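You operate a simulated robot arm through the tools that you are given. There is no shell and no other tool. Be economical: measure what you need, move in short steps, check, and stop when the job is done.

You are at the controls of a simulated two-armed robot. One attempt, no reset.

Task
Close the ball mould on the bench and plug the funnel into its collar.
Fine: take the top half that bears the bottom half's mark; the other stays; the funnel rests in the tumbler mould; hold the ball mould where it stands while you push the funnel in.

Only the result counts: the job must be done as asked and must still hold three seconds after the hand-in. Knocking over, shifting, dropping, spilling or breaking anything else fails it.

Robot
Two 7-joint arms with two-finger parallel grippers on one trunk, on a base that drives. Base frame: it is fixed to the floor where the robot stands at the start and does not move with it; the origin is under the middle of the robot, x ahead of it, y to its left, z up. Lengths are in m, angles in degrees, forces in N, time in s.
The left shoulder is at the start at [0.06, 0.143, 0.97], the right one opposite. With the tool pointing down near the work surface each hand reaches from about 0.32 to 0.74 m from the robot's upright axis, wherever it stands, measured 20 degrees to its own side. Payload 1.57 kg a hand.
The TCP of each hand is the grasp point between the finger pads, 0.03 m short of the fingertips. In the tool frame z runs along the fingers and y along their closing line. Largest opening 0.11 m; finger width 0.024, thickness 0.012; the body of the gripper, 0.048 by 0.112 m, starts 0.078 m behind the TCP.
Orientation is that of the tool frame in the base frame, as [roll, pitch, yaw] about the fixed x, y, z axes, in that order (R = Rz(yaw) Ry(pitch) Rx(roll)). With the fingers straight down and closing along the base's y, the tool's x points along the base's -x, its y along +y and its z along -z.

Tools
- The arms move only by the tool move_arm. It takes "left_moves", "right_moves" or both (then of equal length, played together; a hand with none holds still); each is a list of rows, each a list of 3 entries, a list of its own where there are three numbers: the shift along the base's x, y, z in m, then the turn, a rotation vector about the base's x, y, z in degrees, then the gripper command, from -1 (fully open) to 1 (shut), values between in proportion. In form: [[[tx, ty, tz], [wx, wy, wz], fingers], ...]. A call has 1 to 8 rows; each row shifts and turns the commanded pose from where the row before left it. Each row takes 0.2 s and may step no farther than 0.05 m and 8.6 degrees from the row before; otherwise, or with a gripper value out of range, the whole call is refused. Where a pose cannot be reached the arm comes as near as it can. A force on the tool above 40 N (or 10 N above the force at the start of the call, whichever is more), or a blocked arm, ends the call early, and 0.2 s more pass. Each finger travels about 0.045 m/s and halts on what it meets, pressing with about 32 N; the grip force reading is that of the motor and also rises with nothing between the fingers. The clock runs only during rows and for 0.2 s after the last one: add rows that do not move to give the fingers time. It gives the time, the measured TCP pose, the force on the tool (base axes), the opening and the grip force at its end, in the units of the frame above (readings bear some noise), with the torque about the TCP (base axes, N m) and any sound that the robot's microphone picked up, and new pictures: "pictures" is both (left out), scene, wrist or none (wrist: the cameras of the hands that moved).
- Cameras (640 x 400 px; columns grow to the right, rows downward): "scene" is now at [0.0299, -0.0523, 1.5804]; the picture's right is [-0.60, -0.80, 0.00], its down [-0.65, 0.49, -0.59] and it looks along [0.47, -0.35, -0.81] (base axes); focal length 252 px, centre (320, 200). "left" rides on the left gripper at [0.07, -0.016, -0.141] in its tool frame; the picture's right is [0.23, 0.97, 0.00], its down [-0.86, 0.20, -0.48] and it looks along [-0.47, 0.11, 0.88] (tool axes); focal length 222 px, centre (320, 200). "right" rides on the right gripper at [0.07, 0.016, -0.141] in its tool frame; the picture's right is [-0.23, 0.97, 0.00], its down [-0.86, -0.20, -0.48] and it looks along [-0.47, -0.11, 0.88] (tool axes); focal length 222 px, centre (320, 200). There is no depth. A picture from a camera that has moved, and an enlarged one, comes with that camera's place and axes in the base frame and with its lens. The place of the scene camera against the robot may be out by one fixed shift of up to 0.018 m in any direction.
- move_column(by): slides the trunk up (or, below 0, down) by that many m; the arms and the scene camera ride with it, the base frame stays. It gives what a move gives, with no picture.
- drive_base(legs): drives the robot by 1 to 6 legs, each [ahead, left, turn to the left] in m, m and degrees, along the robot's own axes; the way and the turn of a leg run together, so that a leg with both is an arc; at most 1.5 m and 180 degrees a leg. The arms and the cameras ride along, it lands a little off, and it stops where it bumps. It gives what a move gives, and a new picture of the scene camera.
- head_to(pan, tilt): turns the head with the scene camera to pan (to the left, within 86 degrees either way) and tilt (down, from -29 to 69), counted from straight ahead of the robot. It gives what a move gives, and a new picture of the scene camera.
- inspect(camera, box): a new picture of the part [left, top, right, bottom] of that camera's present view, enlarged. No time passes.
- sign_off(): hands the job in; it is judged then, once.

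Work in short steps. Places have to be worked out from the pictures, the camera data and where the tool is seen: move nearer, look again, correct. Check each grasp and each placing, and mend what went wrong. You have 120 turns and 260 pictures in all, those below and enlarged ones among them. Open the grippers and draw the arms clear of the work before you hand the job in, unless the task says otherwise; then end with one line.

The tools are called by a JSON object that holds its "api" and its "payload". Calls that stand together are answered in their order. move_arm: Moves the arms, as the interface text tells. Its arguments: {"type":"object","properties":{"left_moves":{"type":"array","items":{"type":"array"}},"right_moves":{"type":"array","items":{"type":"array"}},"pictures":{"type":"string","enum":["both","scene","wrist","none"]}},"required":[]} The other tools are called the same way: move_column (by) slides the trunk up or down; drive_base (legs) drives the base; head_to (pan, tilt) turns the head that bears the scene camera; inspect (camera, box) takes an enlarged picture of a part of a camera's view; sign_off () hands the job in.

At the start:

```text
clock: 0.0
left_tcp_pos: [0.3874, -0.0539, 1.1174]
left_tool_rot: [-179.9, 0.2, -180.0]
left_force: [0.2, 0.1, -0.3]
left_wrist_torque: [0.0, -0.03, 0.0]
left_finger_gap: 0.1098
left_finger_force: 0.0
right_tcp_pos: [0.3306, -0.3704, 1.1533]
right_tool_rot: [-179.9, 0.0, 180.0]
right_force: [-0.2, 0.1, -0.1]
right_wrist_torque: [-0.02, 0.0, 0.0]
right_finger_gap: 0.11
right_finger_force: 0.1
trunk travel left (down, up): [-0.568, 0.022]
robot x, y, heading: [-0.0002, -0.0, 0.0]
head pan, tilt: [-36.9, 54.1]
```

scene: 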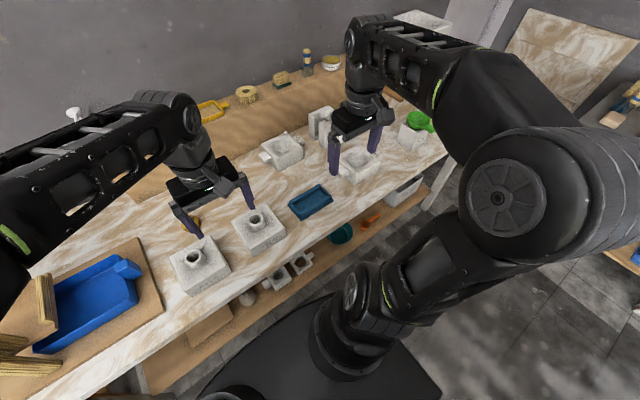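
right: 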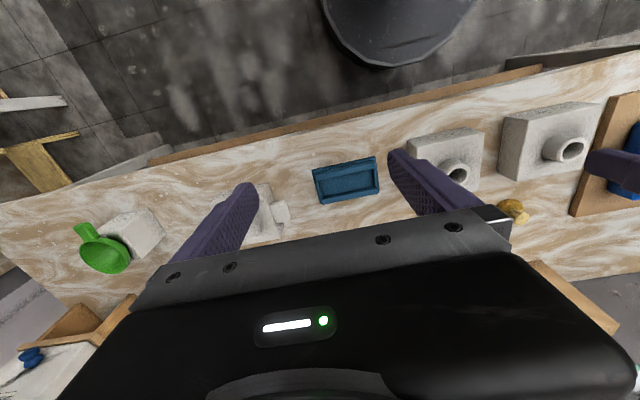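
left: 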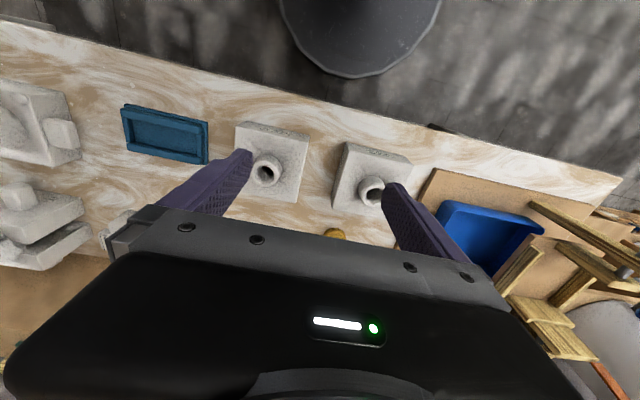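

The bench shows two top halves with collars, several bottom halves and a green funnel in a mould. I enlarge parts of the view to find the marks.

{"api": "inspect", "payload": {"camera": "scene", "box": [150, 180, 350, 305]}}

{"api": "inspect", "payload": {"camera": "scene", "box": [250, 90, 450, 215]}}

{"api": "inspect", "payload": {"camera": "left", "box": [220, 100, 440, 238]}}

{"api": "inspect", "payload": {"camera": "right", "box": [60, 130, 380, 330]}}

```text
3.20 times, centred on (250, 242) of scene
camera zoom: at [0.0299, -0.0523, 1.5804], right [-0.6, -0.8, 0.0], down [-0.65, 0.49, -0.59], along [0.47, -0.35, -0.81], focal length 808 px, centre (544, 64)
```

zoom: 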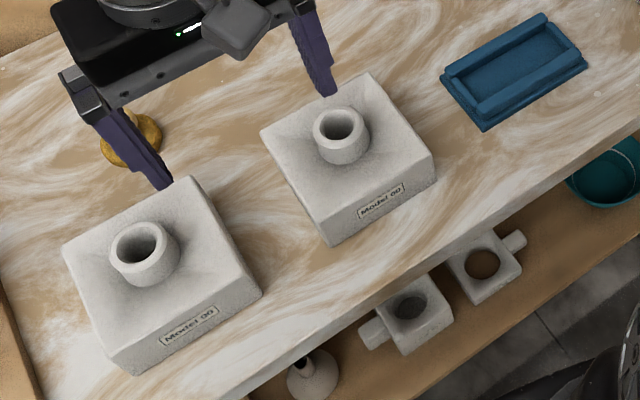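

```text
3.20 times, centred on (350, 152) of scene
camera zoom: at [0.0299, -0.0523, 1.5804], right [-0.6, -0.8, 0.0], down [-0.65, 0.49, -0.59], along [0.47, -0.35, -0.81], focal length 808 px, centre (224, 352)
```

zoom: 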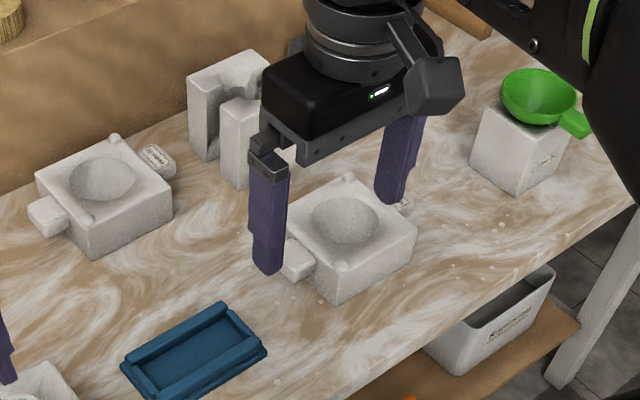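

```text
2.90 times, centred on (330, 169) of left
camera zoom: at [0.3178, -0.0698, 1.259], right [-0.23, 0.97, 0.0], down [0.85, 0.2, 0.48], along [0.47, 0.11, -0.88], focal length 644 px, centre (291, 290)
```

zoom: 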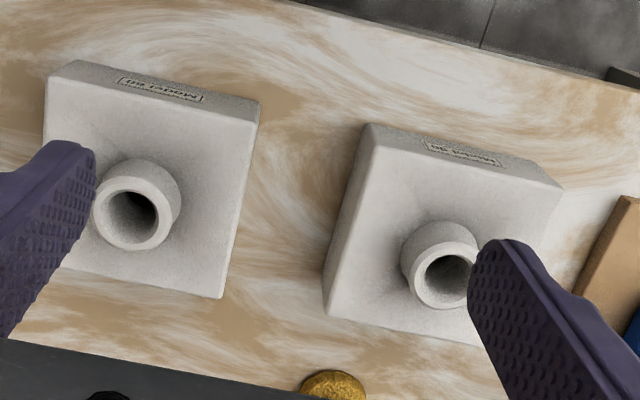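

```text
2.00 times, centred on (220, 230) of right
camera zoom: at [0.261, -0.355, 1.2954], right [0.23, 0.97, 0.0], down [0.86, -0.2, 0.48], along [0.47, -0.11, -0.88], focal length 444 px, centre (520, 140)
```

zoom: 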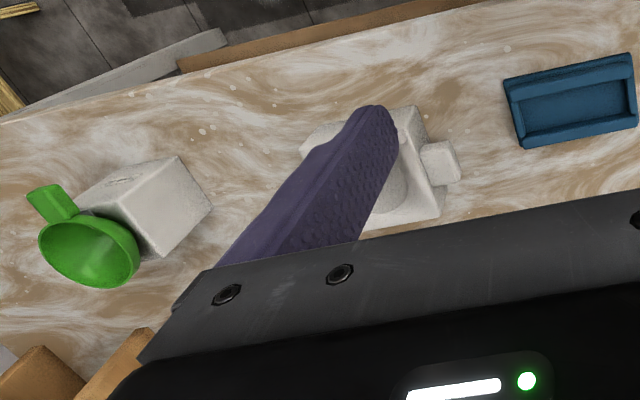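

I zoom harder on the labels of the tops and the bottoms.

{"api": "inspect", "payload": {"camera": "scene", "box": [192, 268, 224, 288]}}

{"api": "inspect", "payload": {"camera": "scene", "box": [254, 232, 286, 252]}}

{"api": "inspect", "payload": {"camera": "scene", "box": [282, 127, 314, 147]}}

{"api": "inspect", "payload": {"camera": "scene", "box": [360, 143, 392, 163]}}

{"api": "inspect", "payload": {"camera": "scene", "box": [395, 105, 443, 155]}}

```text
16.00 times, centred on (208, 278) of scene
camera zoom: at [0.0299, -0.0523, 1.5804], right [-0.6, -0.8, 0.0], down [-0.65, 0.49, -0.59], along [0.47, -0.35, -0.81], focal length 4041 px, centre (2112, -1048)
```

zoom: 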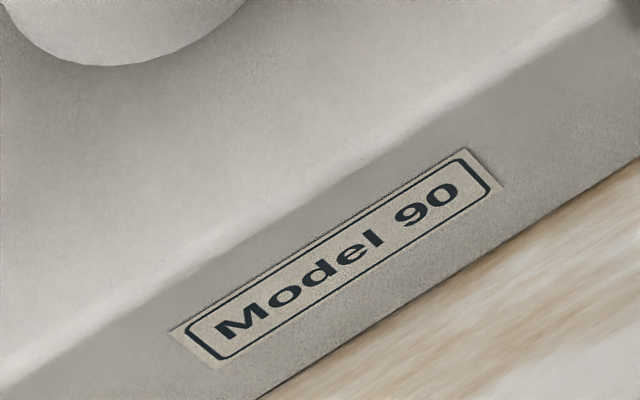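

```text
16.00 times, centred on (270, 242) of scene
camera zoom: at [0.0299, -0.0523, 1.5804], right [-0.6, -0.8, 0.0], down [-0.65, 0.49, -0.59], along [0.47, -0.35, -0.81], focal length 4041 px, centre (1120, -472)
```

zoom: 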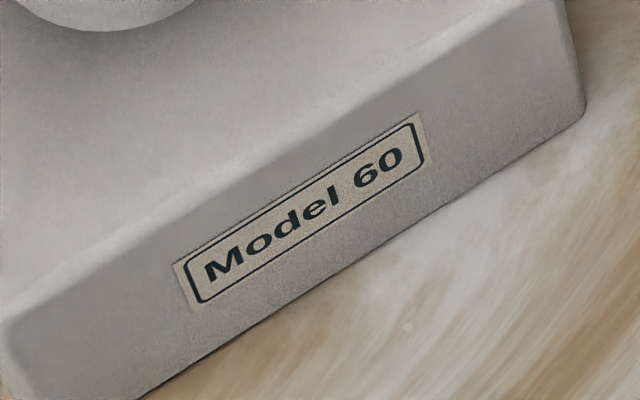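

```text
16.00 times, centred on (298, 137) of scene
camera zoom: at [0.0299, -0.0523, 1.5804], right [-0.6, -0.8, 0.0], down [-0.65, 0.49, -0.59], along [0.47, -0.35, -0.81], focal length 4041 px, centre (672, 1208)
```

zoom: 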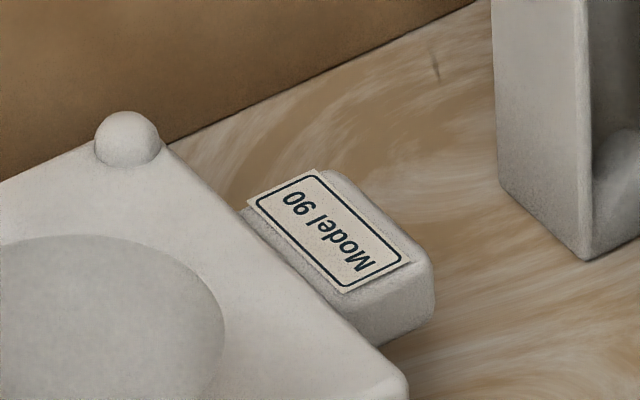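

```text
16.00 times, centred on (376, 153) of scene
camera zoom: at [0.0299, -0.0523, 1.5804], right [-0.6, -0.8, 0.0], down [-0.65, 0.49, -0.59], along [0.47, -0.35, -0.81], focal length 4041 px, centre (-576, 952)
```

zoom: 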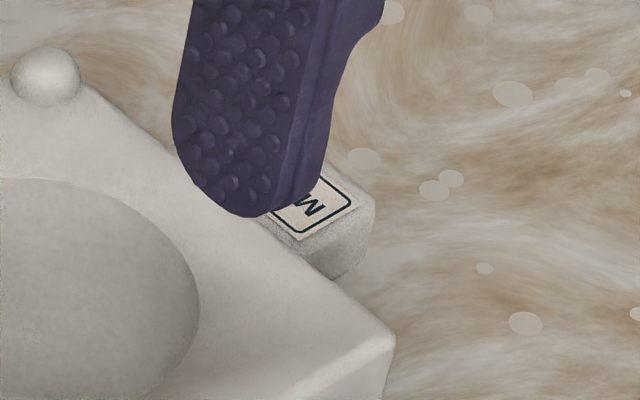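

```text
8.00 times, centred on (419, 130) of scene
camera zoom: at [0.0299, -0.0523, 1.5804], right [-0.6, -0.8, 0.0], down [-0.65, 0.49, -0.59], along [0.47, -0.35, -0.81], focal length 2020 px, centre (-472, 760)
```

zoom: 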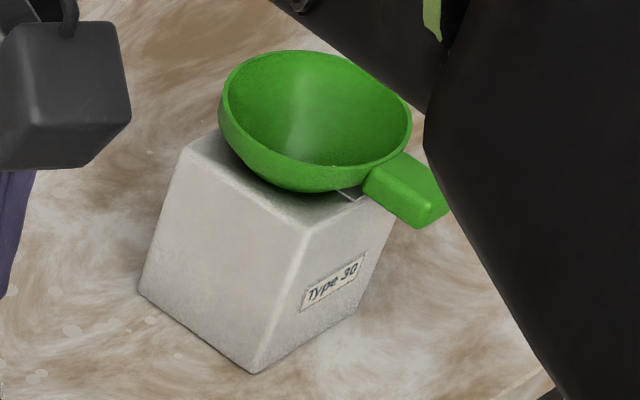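

The far bottom reads Model 90. The near bottom's label is hidden by the right finger, so I move the right hand aside.

{"api": "move_arm", "payload": {"right_moves": [[[-0.02, -0.04, 0.02], [0, 0, 0], -1], [[-0.02, -0.04, 0.02], [0, 0, 0], -1], [[0.0, -0.04, 0.02], [0, 0, 0], -1]], "pictures": "both"}}

```text
clock: 0.8
left_tcp_pos: [0.3867, -0.0509, 1.1166]
left_tool_rot: [-179.9, 0.2, -180.0]
left_force: [0.2, 1.1, -0.4]
left_wrist_torque: [-0.03, -0.01, 0.02]
left_finger_gap: 0.11
left_finger_force: 0.0
right_tcp_pos: [0.3094, -0.441, 1.169]
right_tool_rot: [-180.0, 0.0, -179.9]
right_force: [0.4, -0.2, -0.2]
right_wrist_torque: [-0.06, -0.01, 0.0]
right_finger_gap: 0.1099
right_finger_force: 0.0
right hand out of reach, approached as far as the arm can: row 1, 2, 3
trunk travel left (down, up): [-0.568, 0.022]
robot x, y, heading: [0.0028, 0.0029, 0.0]
head pan, tilt: [-36.9, 54.1]
camera scene: at [0.0299, -0.05, 1.5805], right [-0.6, -0.8, 0.0], down [-0.65, 0.48, -0.59], along [0.47, -0.35, -0.81], focal length 252 px, centre (320, 200)
camera right: at [0.2401, -0.4261, 1.3107], right [0.23, 0.97, 0.0], down [0.86, -0.2, 0.48], along [0.47, -0.11, -0.88], focal length 222 px, centre (320, 200)
```

scene: 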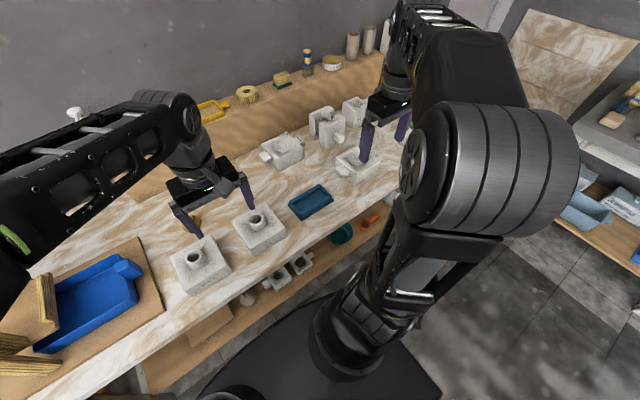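
right: 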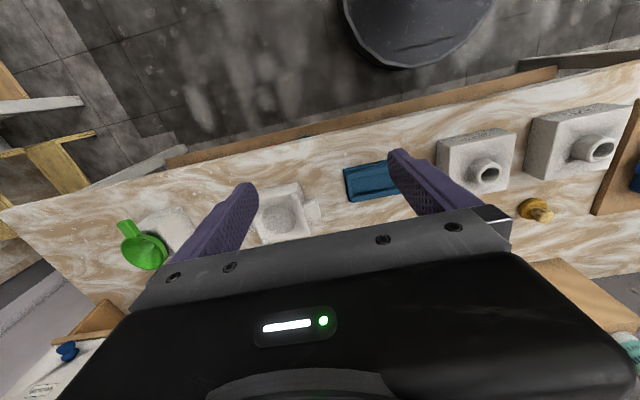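

Now I look again at both bottoms.

{"api": "inspect", "payload": {"camera": "scene", "box": [324, 130, 404, 190]}}

{"api": "inspect", "payload": {"camera": "right", "box": [190, 170, 350, 270]}}

{"api": "inspect", "payload": {"camera": "scene", "box": [252, 95, 412, 195]}}

```text
6.67 times, centred on (364, 160) of scene
camera zoom: at [0.0299, -0.05, 1.5805], right [-0.6, -0.8, 0.0], down [-0.65, 0.48, -0.59], along [0.47, -0.35, -0.81], focal length 1684 px, centre (27, 467)
```

zoom: 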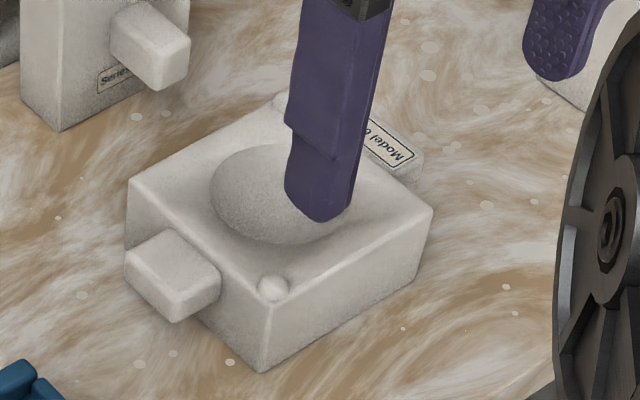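

```text
4.00 times, centred on (270, 220) of right
camera zoom: at [0.2401, -0.4261, 1.3107], right [0.23, 0.97, 0.0], down [0.86, -0.2, 0.48], along [0.47, -0.11, -0.88], focal length 888 px, centre (520, 120)
```

zoom: 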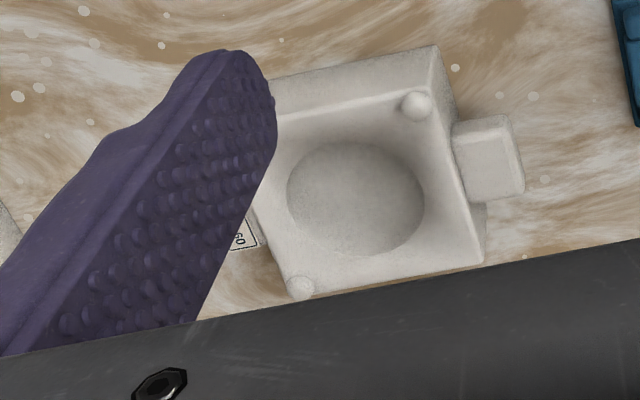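

```text
4.00 times, centred on (332, 145) of scene
camera zoom: at [0.0299, -0.05, 1.5805], right [-0.6, -0.8, 0.0], down [-0.65, 0.48, -0.59], along [0.47, -0.35, -0.81], focal length 1010 px, centre (272, 420)
```

zoom: 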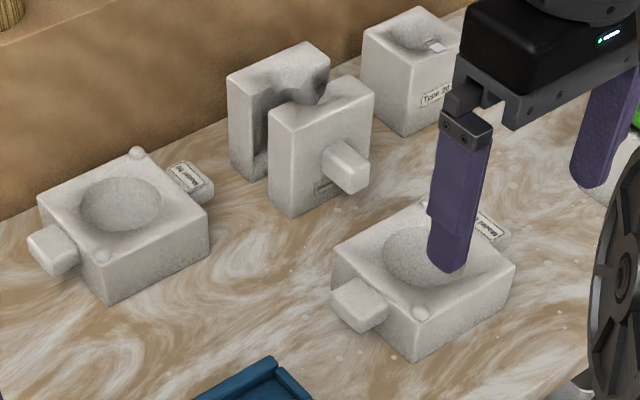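

I need a clear view of both bottoms, so I lift the right hand away and back.

{"api": "move_arm", "payload": {"right_moves": [[[-0.04, 0.0, 0.0], [0, 0, 0], -1], [[-0.04, 0.0, 0.0], [0, 0, 0], -1], [[-0.03, 0.0, 0.0], [0, 0, 0], -1]], "pictures": "wrist"}}

{"api": "inspect", "payload": {"camera": "scene", "box": [252, 115, 332, 180]}}

{"api": "inspect", "payload": {"camera": "scene", "box": [320, 130, 410, 190]}}

```text
clock: 1.6
left_tcp_pos: [0.3866, -0.0535, 1.1175]
left_tool_rot: [-179.9, 0.1, -180.0]
left_force: [-0.2, -0.2, 0.6]
left_wrist_torque: [0.0, -0.03, 0.0]
left_finger_gap: 0.1102
left_finger_force: 0.1
right_tcp_pos: [0.2005, -0.4482, 1.1655]
right_tool_rot: [180.0, 0.1, -179.9]
right_force: [0.4, 0.8, -0.2]
right_wrist_torque: [0.01, -0.04, -0.04]
right_finger_gap: 0.1102
right_finger_force: 0.1
right hand out of reach, approached as far as the arm can: row 2
trunk travel left (down, up): [-0.568, 0.022]
robot x, y, heading: [-0.0003, 0.0002, 0.1]
head pan, tilt: [-36.9, 54.1]
camera right: at [0.131, -0.4317, 1.3063], right [0.23, 0.97, 0.0], down [0.85, -0.2, 0.48], along [0.47, -0.11, -0.88], focal length 222 px, centre (320, 200)
```

right: 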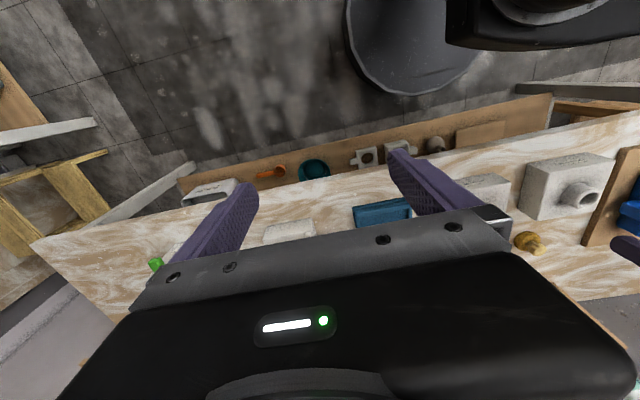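

```text
6.15 times, centred on (292, 148) of scene
camera zoom: at [0.0288, -0.0519, 1.5804], right [-0.6, -0.8, 0.0], down [-0.65, 0.49, -0.59], along [0.47, -0.35, -0.81], focal length 1554 px, centre (492, 523)
```

zoom: 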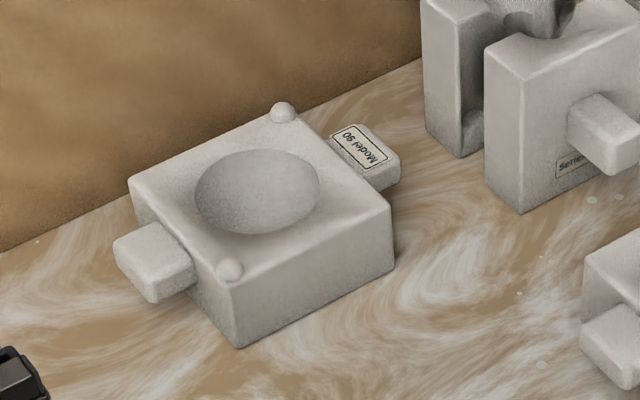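

```text
6.67 times, centred on (365, 160) of scene
camera zoom: at [0.0288, -0.0519, 1.5804], right [-0.6, -0.8, 0.0], down [-0.65, 0.49, -0.59], along [0.47, -0.35, -0.81], focal length 1684 px, centre (20, 467)
```

zoom: 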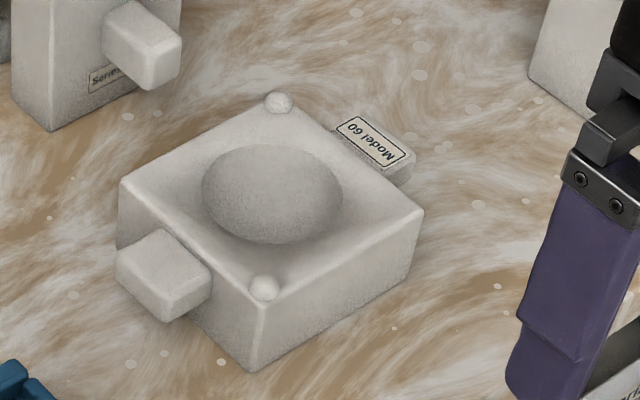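

Near bottom reads Model 60, far reads Model 90, so I must tell which one is the ball mould. I bring the left wrist camera over to view both cavities.

{"api": "move_arm", "payload": {"left_moves": [[[0.0, -0.05, 0.02], [0, 0, 0], -1], [[0.0, -0.05, 0.02], [0, 0, 0], -1], [[0.0, -0.05, 0.01], [0, 0, 0], -1], [[0.0, -0.05, 0.0], [0, 0, 0], -1]], "pictures": "both"}}

```text
refused: row 1 steps farther than a row can; nothing moved
```

Steps must stay under 0.05 m in total; I shorten them.

{"api": "move_arm", "payload": {"left_moves": [[[0.0, -0.045, 0.015], [0, 0, 0], -1], [[0.0, -0.045, 0.015], [0, 0, 0], -1], [[0.0, -0.045, 0.01], [0, 0, 0], -1], [[0.0, -0.045, 0.0], [0, 0, 0], -1], [[0.0, -0.04, 0.0], [0, 0, 0], -1]], "pictures": "both"}}

```text
clock: 2.8
left_tcp_pos: [0.3852, -0.1334, 1.1436]
left_tool_rot: [-180.0, 0.1, 180.0]
left_force: [0.7, 0.8, -0.3]
left_wrist_torque: [0.0, 0.0, -0.02]
left_finger_gap: 0.1099
left_finger_force: 0.1
left hand out of reach, approached as far as the arm can: row 2, 3, 4, 5
right_tcp_pos: [0.202, -0.4473, 1.164]
right_tool_rot: [180.0, 0.0, -179.9]
right_force: [0.1, 0.0, -0.2]
right_wrist_torque: [-0.04, 0.04, 0.0]
right_finger_gap: 0.1104
right_finger_force: 0.0
trunk travel left (down, up): [-0.568, 0.022]
robot x, y, heading: [0.0011, 0.0011, 0.1]
head pan, tilt: [-36.9, 54.1]
camera scene: at [0.0301, -0.052, 1.5804], right [-0.6, -0.8, 0.0], down [-0.65, 0.49, -0.59], along [0.47, -0.35, -0.81], focal length 252 px, centre (320, 200)
camera left: at [0.3156, -0.1494, 1.2849], right [-0.23, 0.97, 0.0], down [0.85, 0.2, 0.48], along [0.47, 0.11, -0.88], focal length 222 px, centre (320, 200)
```

scene: 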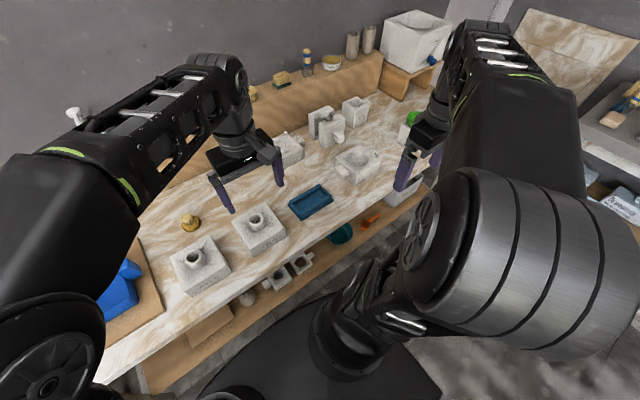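
left: 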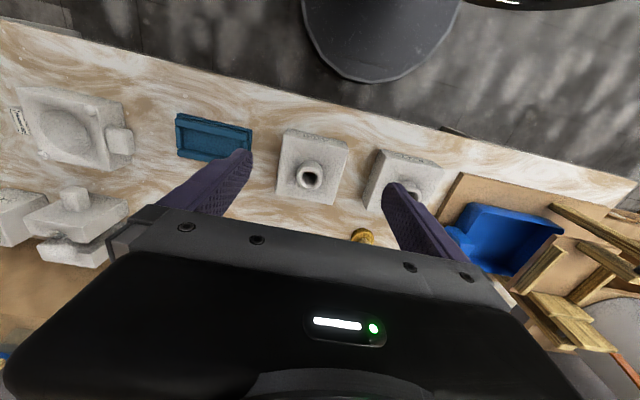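

The moulds stand along the bench, about x 0.48–0.72, y −0.4 to −0.6. I drive to the right to face them and look again.

{"api": "drive_base", "payload": {"legs": [[0, -0.35, 0]]}}

{"api": "head_to", "payload": {"pan": -5, "tilt": 50}}

```text
clock: 5.1
left_tcp_pos: [0.3857, -0.4913, 1.1435]
left_tool_rot: [-179.9, 0.1, -179.9]
left_force: [-0.8, 0.0, -0.6]
left_wrist_torque: [-0.01, -0.02, -0.04]
left_finger_gap: 0.1102
left_finger_force: 0.0
right_tcp_pos: [0.2026, -0.806, 1.1645]
right_tool_rot: [180.0, 0.1, -180.0]
right_force: [0.7, -0.1, -0.9]
right_wrist_torque: [0.04, 0.0, 0.01]
right_finger_gap: 0.11
right_finger_force: 0.1
trunk travel left (down, up): [-0.568, 0.022]
robot x, y, heading: [0.0004, -0.358, 0.1]
head pan, tilt: [-36.9, 54.1]
camera scene: at [0.03, -0.4106, 1.5804], right [-0.6, -0.8, 0.0], down [-0.65, 0.49, -0.59], along [0.47, -0.35, -0.81], focal length 252 px, centre (320, 200)
```

scene: 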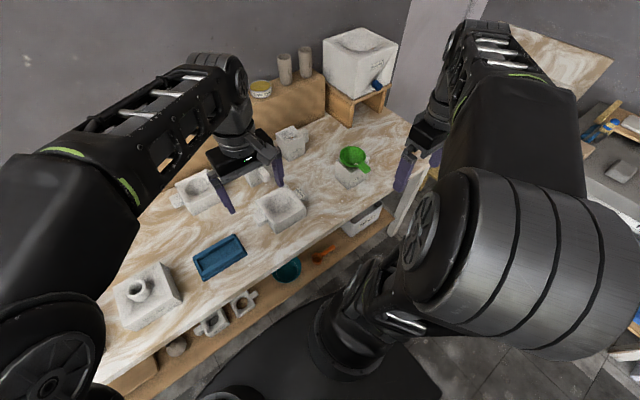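

```text
clock: 6.1
left_tcp_pos: [0.3838, -0.4904, 1.1427]
left_tool_rot: [-179.9, 0.0, -180.0]
left_force: [0.6, 0.3, 0.6]
left_wrist_torque: [-0.02, 0.01, -0.02]
left_finger_gap: 0.11
left_finger_force: 0.0
right_tcp_pos: [0.2021, -0.8057, 1.1641]
right_tool_rot: [-179.9, 0.1, -179.9]
right_force: [0.9, 0.4, 0.2]
right_wrist_torque: [-0.02, 0.0, -0.02]
right_finger_gap: 0.1099
right_finger_force: 0.0
trunk travel left (down, up): [-0.568, 0.022]
robot x, y, heading: [0.0038, -0.3582, -0.1]
head pan, tilt: [-5.0, 50.0]
camera scene: at [0.0482, -0.3724, 1.5857], right [-0.09, -1.0, 0.0], down [-0.76, 0.07, -0.64], along [0.64, -0.06, -0.77], focal length 252 px, centre (320, 200)
```

scene: 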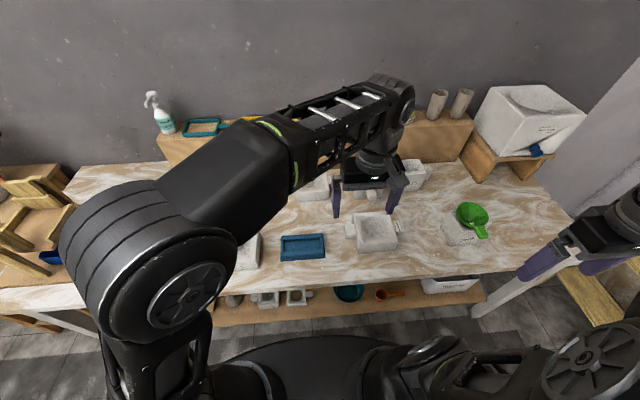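

The left arm blocks the view; I swing the left hand to the left.

{"api": "move_arm", "payload": {"left_moves": [[[-0.01, 0.045, 0], [0, 0, 0], -1], [[-0.01, 0.045, 0], [0, 0, 0], -1], [[-0.01, 0.045, 0], [0, 0, 0], -1], [[-0.02, 0.045, 0], [0, 0, 0], -1], [[-0.02, 0.045, 0], [0, 0, 0], -1], [[-0.02, 0.045, 0], [0, 0, 0], -1], [[-0.02, 0.045, 0], [0, 0, 0], -1], [[-0.02, 0.045, 0], [0, 0, 0], -1]], "pictures": "scene"}}

{"api": "inspect", "payload": {"camera": "scene", "box": [280, 150, 520, 270]}}

```text
clock: 7.9
left_tcp_pos: [0.2621, -0.1372, 1.1358]
left_tool_rot: [-179.8, 0.0, 179.9]
left_force: [0.5, 1.3, -0.8]
left_wrist_torque: [-0.06, 0.07, 0.02]
left_finger_gap: 0.1098
left_finger_force: 0.0
left hand out of reach, approached as far as the arm can: row 8
right_tcp_pos: [0.2057, -0.8038, 1.1648]
right_tool_rot: [-179.9, -0.1, -180.0]
right_force: [1.5, 0.2, 0.0]
right_wrist_torque: [-0.06, 0.04, 0.01]
right_finger_gap: 0.1099
right_finger_force: 0.2
trunk travel left (down, up): [-0.568, 0.022]
robot x, y, heading: [0.0002, -0.3536, 0.1]
head pan, tilt: [-5.0, 50.0]
camera scene: at [0.0518, -0.37, 1.5856], right [-0.09, -1.0, 0.0], down [-0.76, 0.07, -0.64], along [0.64, -0.06, -0.77], focal length 252 px, centre (320, 200)
```

scene: 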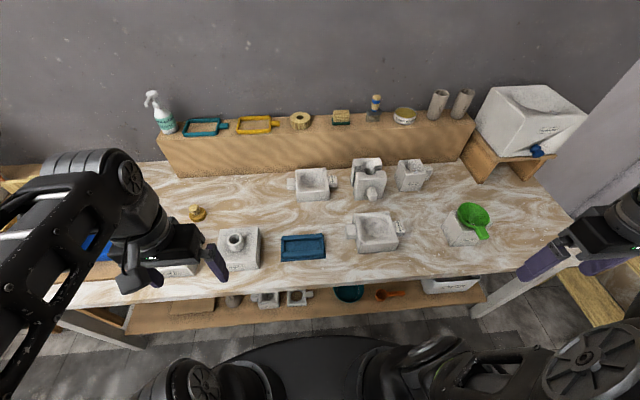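

```text
2.67 times, centred on (400, 210) of scene
camera zoom: at [0.0518, -0.37, 1.5856], right [-0.09, -1.0, 0.0], down [-0.76, 0.07, -0.64], along [0.64, -0.06, -0.77], focal length 674 px, centre (107, 173)
```

zoom: 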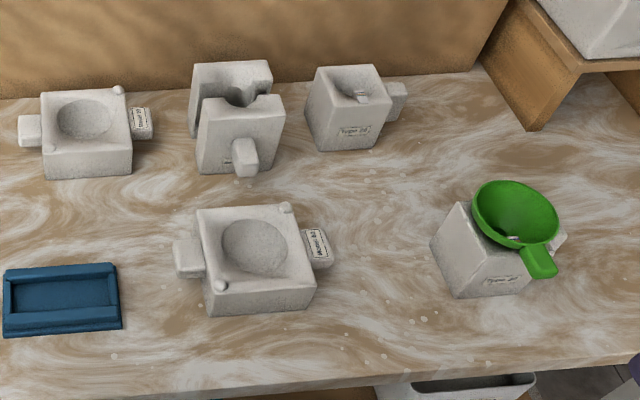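

{"api": "inspect", "payload": {"camera": "scene", "box": [280, 158, 345, 208]}}

{"api": "inspect", "payload": {"camera": "scene", "box": [340, 205, 410, 260]}}

{"api": "inspect", "payload": {"camera": "scene", "box": [340, 150, 440, 210]}}

{"api": "inspect", "payload": {"camera": "scene", "box": [435, 190, 505, 250]}}

```text
8.00 times, centred on (312, 183) of scene
camera zoom: at [0.0518, -0.37, 1.5856], right [-0.09, -1.0, 0.0], down [-0.76, 0.07, -0.64], along [0.64, -0.06, -0.77], focal length 2020 px, centre (380, 336)
```

zoom: 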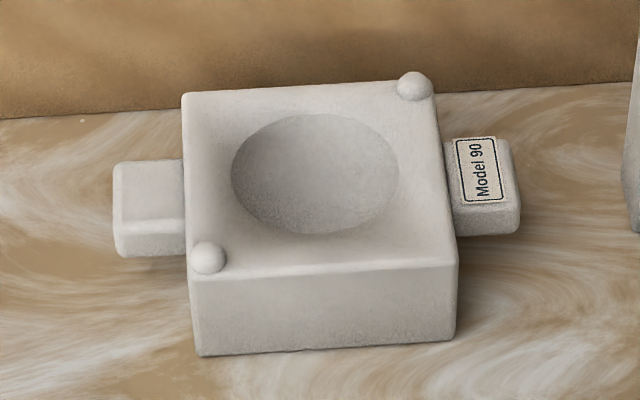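

```text
7.27 times, centred on (375, 232) of scene
camera zoom: at [0.0518, -0.37, 1.5856], right [-0.09, -1.0, 0.0], down [-0.76, 0.07, -0.64], along [0.64, -0.06, -0.77], focal length 1837 px, centre (-80, -36)
```

zoom: 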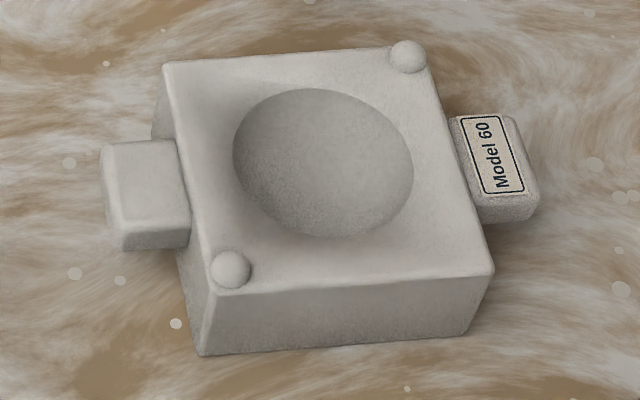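

```text
6.40 times, centred on (390, 180) of scene
camera zoom: at [0.0518, -0.37, 1.5856], right [-0.09, -1.0, 0.0], down [-0.76, 0.07, -0.64], along [0.64, -0.06, -0.77], focal length 1616 px, centre (-128, 328)
```

zoom: 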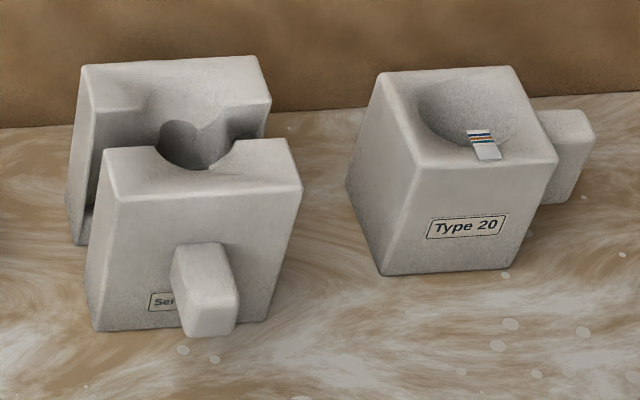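

```text
6.67 times, centred on (470, 220) of scene
camera zoom: at [0.0518, -0.37, 1.5856], right [-0.09, -1.0, 0.0], down [-0.76, 0.07, -0.64], along [0.64, -0.06, -0.77], focal length 1684 px, centre (-680, 67)
```

zoom: 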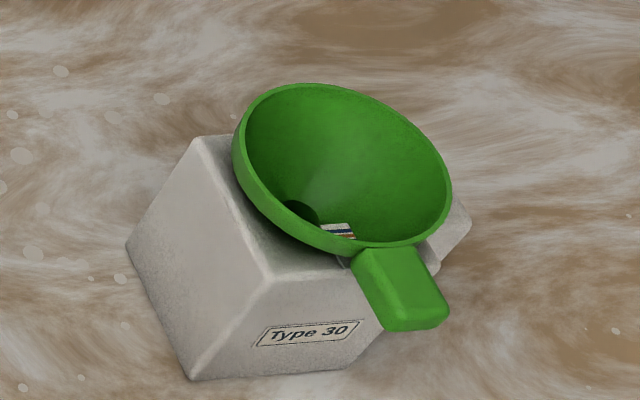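

Both cavities look round; I need a nearer look. I bring the right hand over the near mould.

{"api": "move_arm", "payload": {"right_moves": [[[0.02, 0.04, -0.01], [0, 0, 0], -1], [[0.02, 0.04, -0.01], [0, 0, 0], -1], [[0.03, 0.035, -0.01], [0, 0, 0], -1], [[0.03, 0.035, -0.01], [0, 0, 0], -1], [[0.03, 0.035, -0.01], [0, 0, 0], -1], [[0.03, 0.035, -0.01], [0, 0, 0], -1], [[0.03, 0.0, -0.02], [0, 0, 0], -1]], "pictures": "wrist"}}

```text
clock: 9.5
left_tcp_pos: [0.2618, -0.1392, 1.1376]
left_tool_rot: [-179.9, 0.0, -179.9]
left_force: [0.4, -0.3, 0.0]
left_wrist_torque: [0.04, 0.04, 0.01]
left_finger_gap: 0.1098
left_finger_force: 0.0
right_tcp_pos: [0.3929, -0.5866, 1.084]
right_tool_rot: [179.9, 0.0, 180.0]
right_force: [0.9, -0.6, -0.6]
right_wrist_torque: [0.03, 0.03, -0.01]
right_finger_gap: 0.1099
right_finger_force: 0.1
trunk travel left (down, up): [-0.568, 0.022]
robot x, y, heading: [-0.0002, -0.3568, 0.0]
head pan, tilt: [-5.0, 50.0]
camera right: at [0.3238, -0.5708, 1.2247], right [0.23, 0.97, 0.0], down [0.86, -0.2, 0.48], along [0.47, -0.11, -0.88], focal length 222 px, centre (320, 200)
```

right: 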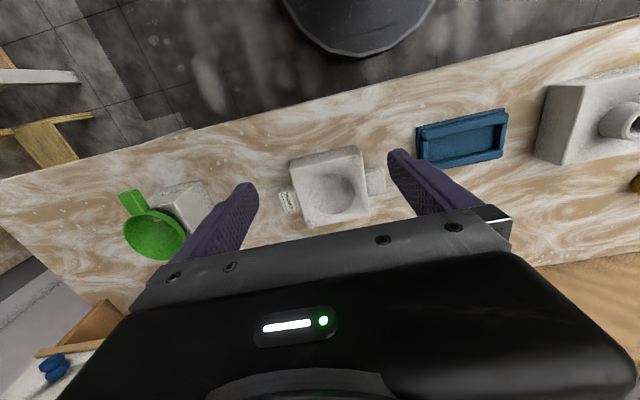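

{"api": "inspect", "payload": {"camera": "right", "box": [270, 135, 400, 235]}}

{"api": "move_arm", "payload": {"right_moves": [[[0.03, 0.035, 0.0], [0, 0, 0], -1], [[0.03, 0.035, 0.0], [0, 0, 0], -1], [[0.03, 0.035, 0.0], [0, 0, 0], -1], [[0.03, 0.03, 0.0], [0, 0, 0], -1], [[0.03, 0.03, 0.0], [0, 0, 0], -1], [[0.03, 0.01, 0], [0, 0, 0], -1]], "pictures": "wrist"}}

```text
4.00 times, centred on (335, 185) of right
camera zoom: at [0.3238, -0.5708, 1.2247], right [0.23, 0.97, 0.0], down [0.86, -0.2, 0.48], along [0.47, -0.11, -0.88], focal length 888 px, centre (260, 260)
```

zoom: 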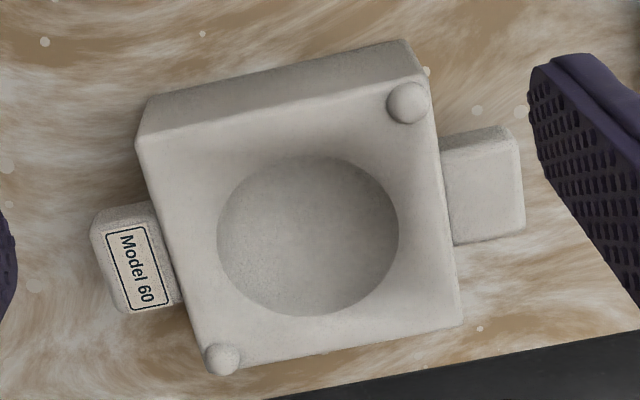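

```text
clock: 10.9
left_tcp_pos: [0.2619, -0.1376, 1.1371]
left_tool_rot: [-179.9, 0.1, 180.0]
left_force: [0.2, 0.0, -0.1]
left_wrist_torque: [-0.01, 0.0, -0.03]
left_finger_gap: 0.11
left_finger_force: 0.0
right_tcp_pos: [0.5722, -0.407, 1.0847]
right_tool_rot: [-179.9, 0.0, -180.0]
right_force: [0.3, 0.3, -0.2]
right_wrist_torque: [0.02, 0.0, 0.0]
right_finger_gap: 0.1098
right_finger_force: 0.1
trunk travel left (down, up): [-0.568, 0.022]
robot x, y, heading: [-0.0017, -0.3539, -0.2]
head pan, tilt: [-5.0, 50.0]
camera right: at [0.502, -0.3911, 1.2264], right [0.23, 0.97, 0.0], down [0.85, -0.2, 0.48], along [0.47, -0.11, -0.88], focal length 222 px, centre (320, 200)
```

right: 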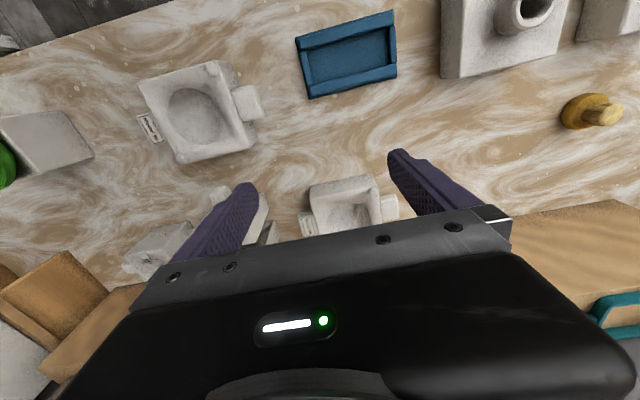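

{"api": "inspect", "payload": {"camera": "right", "box": [285, 165, 415, 245]}}

{"api": "inspect", "payload": {"camera": "right", "box": [130, 50, 270, 170]}}

```text
4.92 times, centred on (350, 205) of right
camera zoom: at [0.502, -0.3911, 1.2264], right [0.23, 0.97, 0.0], down [0.85, -0.2, 0.48], along [0.47, -0.11, -0.88], focal length 1094 px, centre (172, 175)
```

zoom: 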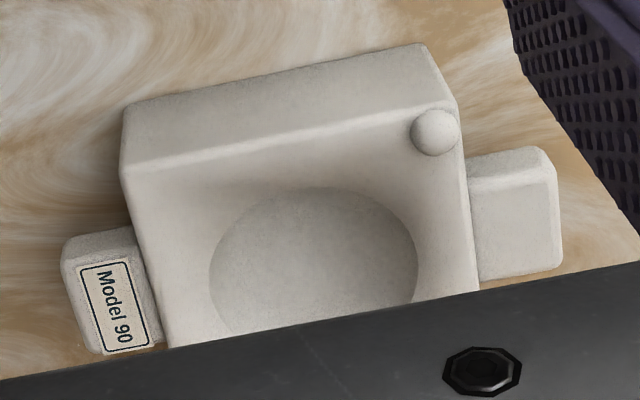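

```text
3.33 times, centred on (200, 110) of right
camera zoom: at [0.502, -0.3911, 1.2264], right [0.23, 0.97, 0.0], down [0.85, -0.2, 0.48], along [0.47, -0.11, -0.88], focal length 740 px, centre (720, 500)
```

zoom: 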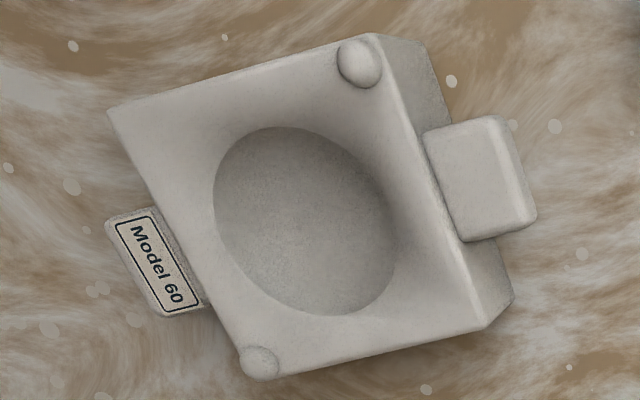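

Both are about 0.12 m wide with round cavities. I view the far one from the same relative pose to compare cavity depth by shading.

{"api": "move_arm", "payload": {"right_moves": [[[0.035, 0.009, 0.0], [0, 0, 0], -1], [[0.035, 0.009, 0.0], [0, 0, 0], -1]], "pictures": "none"}}

{"api": "inspect", "payload": {"camera": "right", "box": [270, 135, 400, 235]}}

{"api": "inspect", "payload": {"camera": "right", "box": [0, 0, 640, 400]}}

```text
clock: 11.5
left_tcp_pos: [0.2596, -0.1385, 1.1374]
left_tool_rot: [-179.9, 0.1, 180.0]
left_force: [0.9, -1.3, 0.5]
left_wrist_torque: [-0.02, -0.02, -0.01]
left_finger_gap: 0.1099
left_finger_force: 0.1
right_tcp_pos: [0.5831, -0.4044, 1.0846]
right_tool_rot: [179.9, 0.2, -179.9]
right_force: [-0.3, -0.8, 0.2]
right_wrist_torque: [-0.02, 0.04, 0.01]
right_finger_gap: 0.1098
right_finger_force: 0.0
right hand out of reach, approached as far as the arm can: row 1, 2
trunk travel left (down, up): [-0.568, 0.022]
robot x, y, heading: [-0.0036, -0.357, -0.0]
head pan, tilt: [-5.0, 50.0]
```

```text
4.00 times, centred on (335, 185) of right
camera zoom: at [0.5129, -0.3891, 1.2266], right [0.23, 0.97, 0.0], down [0.85, -0.2, 0.48], along [0.47, -0.11, -0.88], focal length 888 px, centre (260, 260)
```

zoom: 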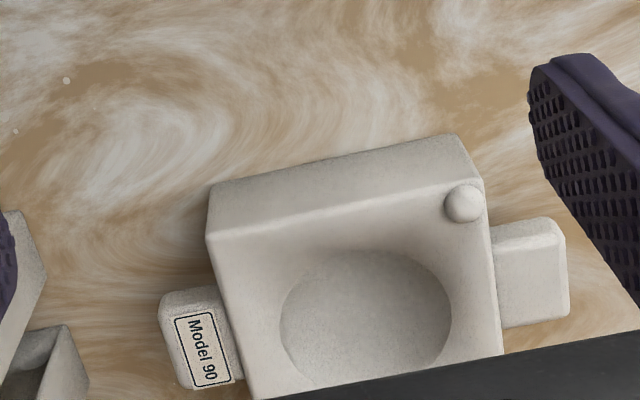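

```text
1.00 times, centred on (320, 200) of right (not enlarged: the box is as wide or as high as the picture)
camera zoom: at [0.5129, -0.3891, 1.2266], right [0.23, 0.97, 0.0], down [0.85, -0.2, 0.48], along [0.47, -0.11, -0.88], focal length 222 px, centre (320, 200)
```

zoom: 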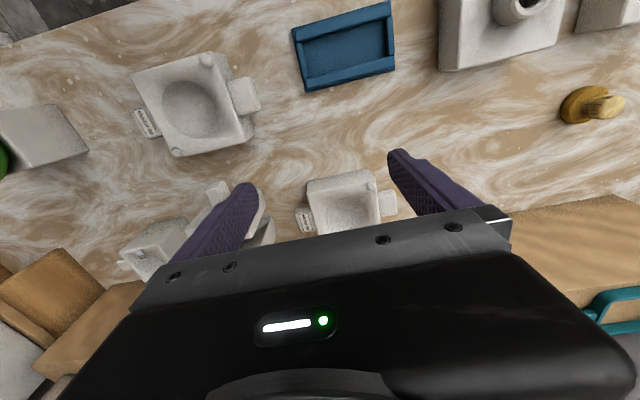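

Shading is inconclusive. I lower the trunk to a better working height for the arms, watching clearances, then probe and look closer.

{"api": "move_column", "payload": {"by": -0.12}}

{"api": "move_arm", "payload": {"right_moves": [[[0.035, 0.005, 0.02], [0, 0, 0], -1], [[0.035, 0.005, 0.02], [0, 0, 0], -1], [[0.03, 0.0, 0.02], [0, 0, 0], -1], [[0.03, 0.0, 0.0], [0, 0, 0], -1]], "pictures": "both"}}

```text
clock: 13.0
left_tcp_pos: [0.2606, -0.1385, 1.0179]
left_tool_rot: [-179.9, 0.1, -180.0]
left_force: [-0.7, -0.7, 0.3]
left_wrist_torque: [0.03, -0.04, 0.02]
left_finger_gap: 0.1101
left_finger_force: 0.1
right_tcp_pos: [0.5828, -0.4064, 0.9636]
right_tool_rot: [-180.0, 0.1, 179.9]
right_force: [0.0, -1.0, 0.2]
right_wrist_torque: [-0.01, 0.01, -0.02]
right_finger_gap: 0.1102
right_finger_force: 0.0
trunk travel left (down, up): [-0.448, 0.142]
robot x, y, heading: [-0.0008, -0.3565, 0.0]
head pan, tilt: [-5.0, 50.0]
```

```text
clock: 14.0
left_tcp_pos: [0.2606, -0.1386, 1.0174]
left_tool_rot: [-179.9, 0.1, 180.0]
left_force: [-0.3, -0.2, 0.1]
left_wrist_torque: [-0.01, 0.0, 0.01]
left_finger_gap: 0.1102
left_finger_force: 0.0
right_tcp_pos: [0.5824, -0.4057, 0.9651]
right_tool_rot: [-180.0, 0.1, -180.0]
right_force: [-0.2, 0.6, 0.2]
right_wrist_torque: [0.01, -0.02, 0.0]
right_finger_gap: 0.1099
right_finger_force: 0.1
right hand out of reach, approached as far as the arm can: row 1, 2, 3, 4
trunk travel left (down, up): [-0.448, 0.142]
robot x, y, heading: [-0.0007, -0.3565, 0.0]
head pan, tilt: [-5.0, 50.0]
camera scene: at [0.0483, -0.3722, 1.4657], right [-0.09, -1.0, 0.0], down [-0.76, 0.07, -0.64], along [0.64, -0.06, -0.77], focal length 252 px, centre (320, 200)
camera right: at [0.5128, -0.3891, 1.1065], right [0.23, 0.97, 0.0], down [0.85, -0.2, 0.48], along [0.47, -0.11, -0.88], focal length 222 px, centre (320, 200)
```

scene: 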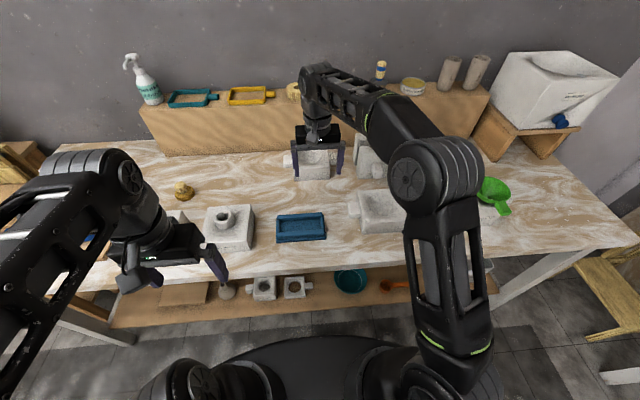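
right: 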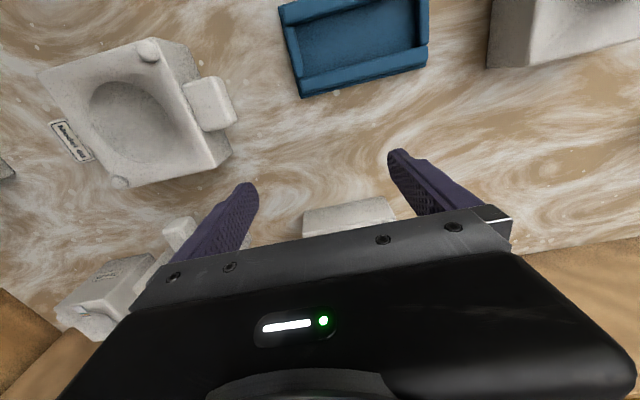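

The back row (Series, Type 20, Model 90) is stored beyond comfortable reach. The Model 60 bottom stands open in the front work row, so I take the Model 60 top. I raise both hands before driving back left to that top.

{"api": "move_arm", "payload": {"left_moves": [[[0, 0, 0.045], [0, 0, 0], -1], [[0, 0, 0.045], [0, 0, 0], -1], [[0, 0, 0.02], [0, 0, 0], -1]], "right_moves": [[[-0.02, 0, 0.045], [0, 0, 0], -1], [[-0.025, 0, 0.04], [0, 0, 0], -1], [[-0.04, 0, 0.02], [0, 0, 0], -1]], "pictures": "none"}}

{"api": "drive_base", "payload": {"legs": [[0, 0.24, 0]]}}

{"api": "inspect", "payload": {"camera": "right", "box": [0, 0, 640, 400]}}

```text
clock: 14.8
left_tcp_pos: [0.2651, -0.1401, 1.0202]
left_tool_rot: [-179.9, 0.1, -180.0]
left_force: [0.3, -0.4, -0.4]
left_wrist_torque: [0.02, 0.02, -0.03]
left_finger_gap: 0.1097
left_finger_force: 0.1
left hand out of reach, approached as far as the arm can: row 1, 2, 3
right_tcp_pos: [0.5365, -0.4051, 0.9959]
right_tool_rot: [-180.0, 0.0, 180.0]
right_force: [-0.4, -0.9, -0.2]
right_wrist_torque: [0.02, -0.05, 0.03]
right_finger_gap: 0.1101
right_finger_force: 0.0
right hand out of reach, approached as far as the arm can: row 1, 2
trunk travel left (down, up): [-0.448, 0.142]
robot x, y, heading: [-0.0025, -0.3581, 0.0]
head pan, tilt: [-5.0, 50.0]
```

```text
clock: 16.6
left_tcp_pos: [0.2633, 0.1067, 1.0194]
left_tool_rot: [-180.0, 0.1, -179.7]
left_force: [-0.4, 0.0, 0.0]
left_wrist_torque: [-0.05, 0.01, 0.0]
left_finger_gap: 0.1099
left_finger_force: 0.0
right_tcp_pos: [0.5375, -0.1563, 0.9957]
right_tool_rot: [-180.0, 0.1, -179.7]
right_force: [1.1, 0.6, 0.1]
right_wrist_torque: [-0.01, -0.02, -0.02]
right_finger_gap: 0.11
right_finger_force: 0.1
trunk travel left (down, up): [-0.448, 0.142]
robot x, y, heading: [0.0003, -0.1153, 0.2]
head pan, tilt: [-5.0, 50.0]
camera scene: at [0.0476, -0.1268, 1.4657], right [-0.08, -1.0, 0.0], down [-0.76, 0.06, -0.64], along [0.64, -0.05, -0.77], focal length 252 px, centre (320, 200)
```

scene: 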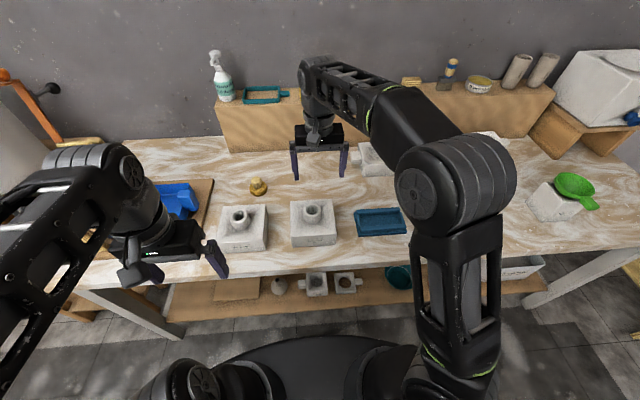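

```text
1.00 times, centred on (320, 200) of right (not enlarged: the box is as wide or as high as the picture)
camera zoom: at [0.4681, -0.141, 1.1372], right [0.22, 0.98, 0.0], down [0.86, -0.19, 0.48], along [0.47, -0.11, -0.88], focal length 222 px, centre (320, 200)
```

zoom: 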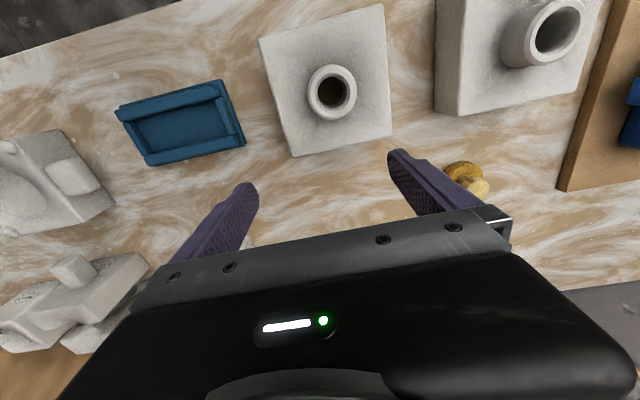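

The Model 60 top is at about (0.482, −0.134), yaw ≈ 0, with its collar rim at z ≈ 0.92. I move above the collar and check.

{"api": "move_arm", "payload": {"right_moves": [[[-0.03, 0.011, 0], [0, 0, 0], -1], [[-0.0255, 0.011, 0], [0, 0, 0], -1], [[0, 0, -0.03], [0, 0, 0], -1]], "pictures": "both"}}

```text
clock: 17.4
left_tcp_pos: [0.2638, 0.1058, 1.0206]
left_tool_rot: [-179.8, 0.2, -179.7]
left_force: [-0.1, 0.3, 0.7]
left_wrist_torque: [0.02, 0.01, -0.02]
left_finger_gap: 0.1098
left_finger_force: 0.0
right_tcp_pos: [0.4809, -0.1358, 0.9647]
right_tool_rot: [-180.0, 0.0, -179.7]
right_force: [-0.3, 0.2, 0.2]
right_wrist_torque: [0.0, 0.01, -0.02]
right_finger_gap: 0.1103
right_finger_force: 0.0
trunk travel left (down, up): [-0.448, 0.142]
robot x, y, heading: [0.0, -0.1118, 0.2]
head pan, tilt: [-5.0, 50.0]
camera scene: at [0.048, -0.1278, 1.4657], right [-0.08, -1.0, 0.0], down [-0.76, 0.06, -0.64], along [0.64, -0.05, -0.77], focal length 252 px, centre (320, 200)
camera right: at [0.411, -0.1195, 1.1064], right [0.22, 0.98, 0.0], down [0.86, -0.2, 0.48], along [0.47, -0.11, -0.88], focal length 222 px, centre (320, 200)
```

scene: 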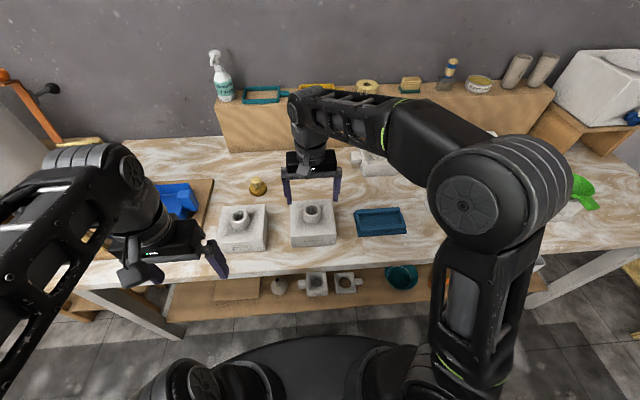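
right: 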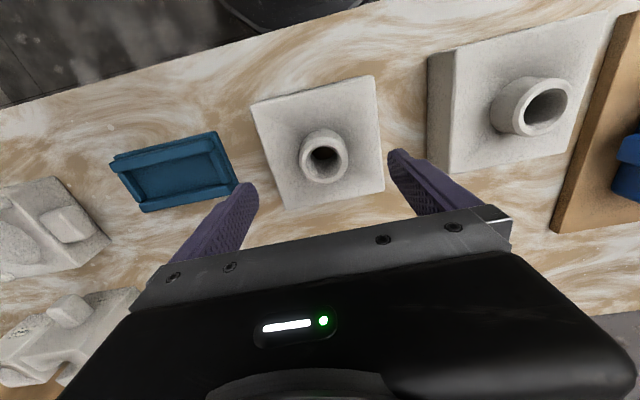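

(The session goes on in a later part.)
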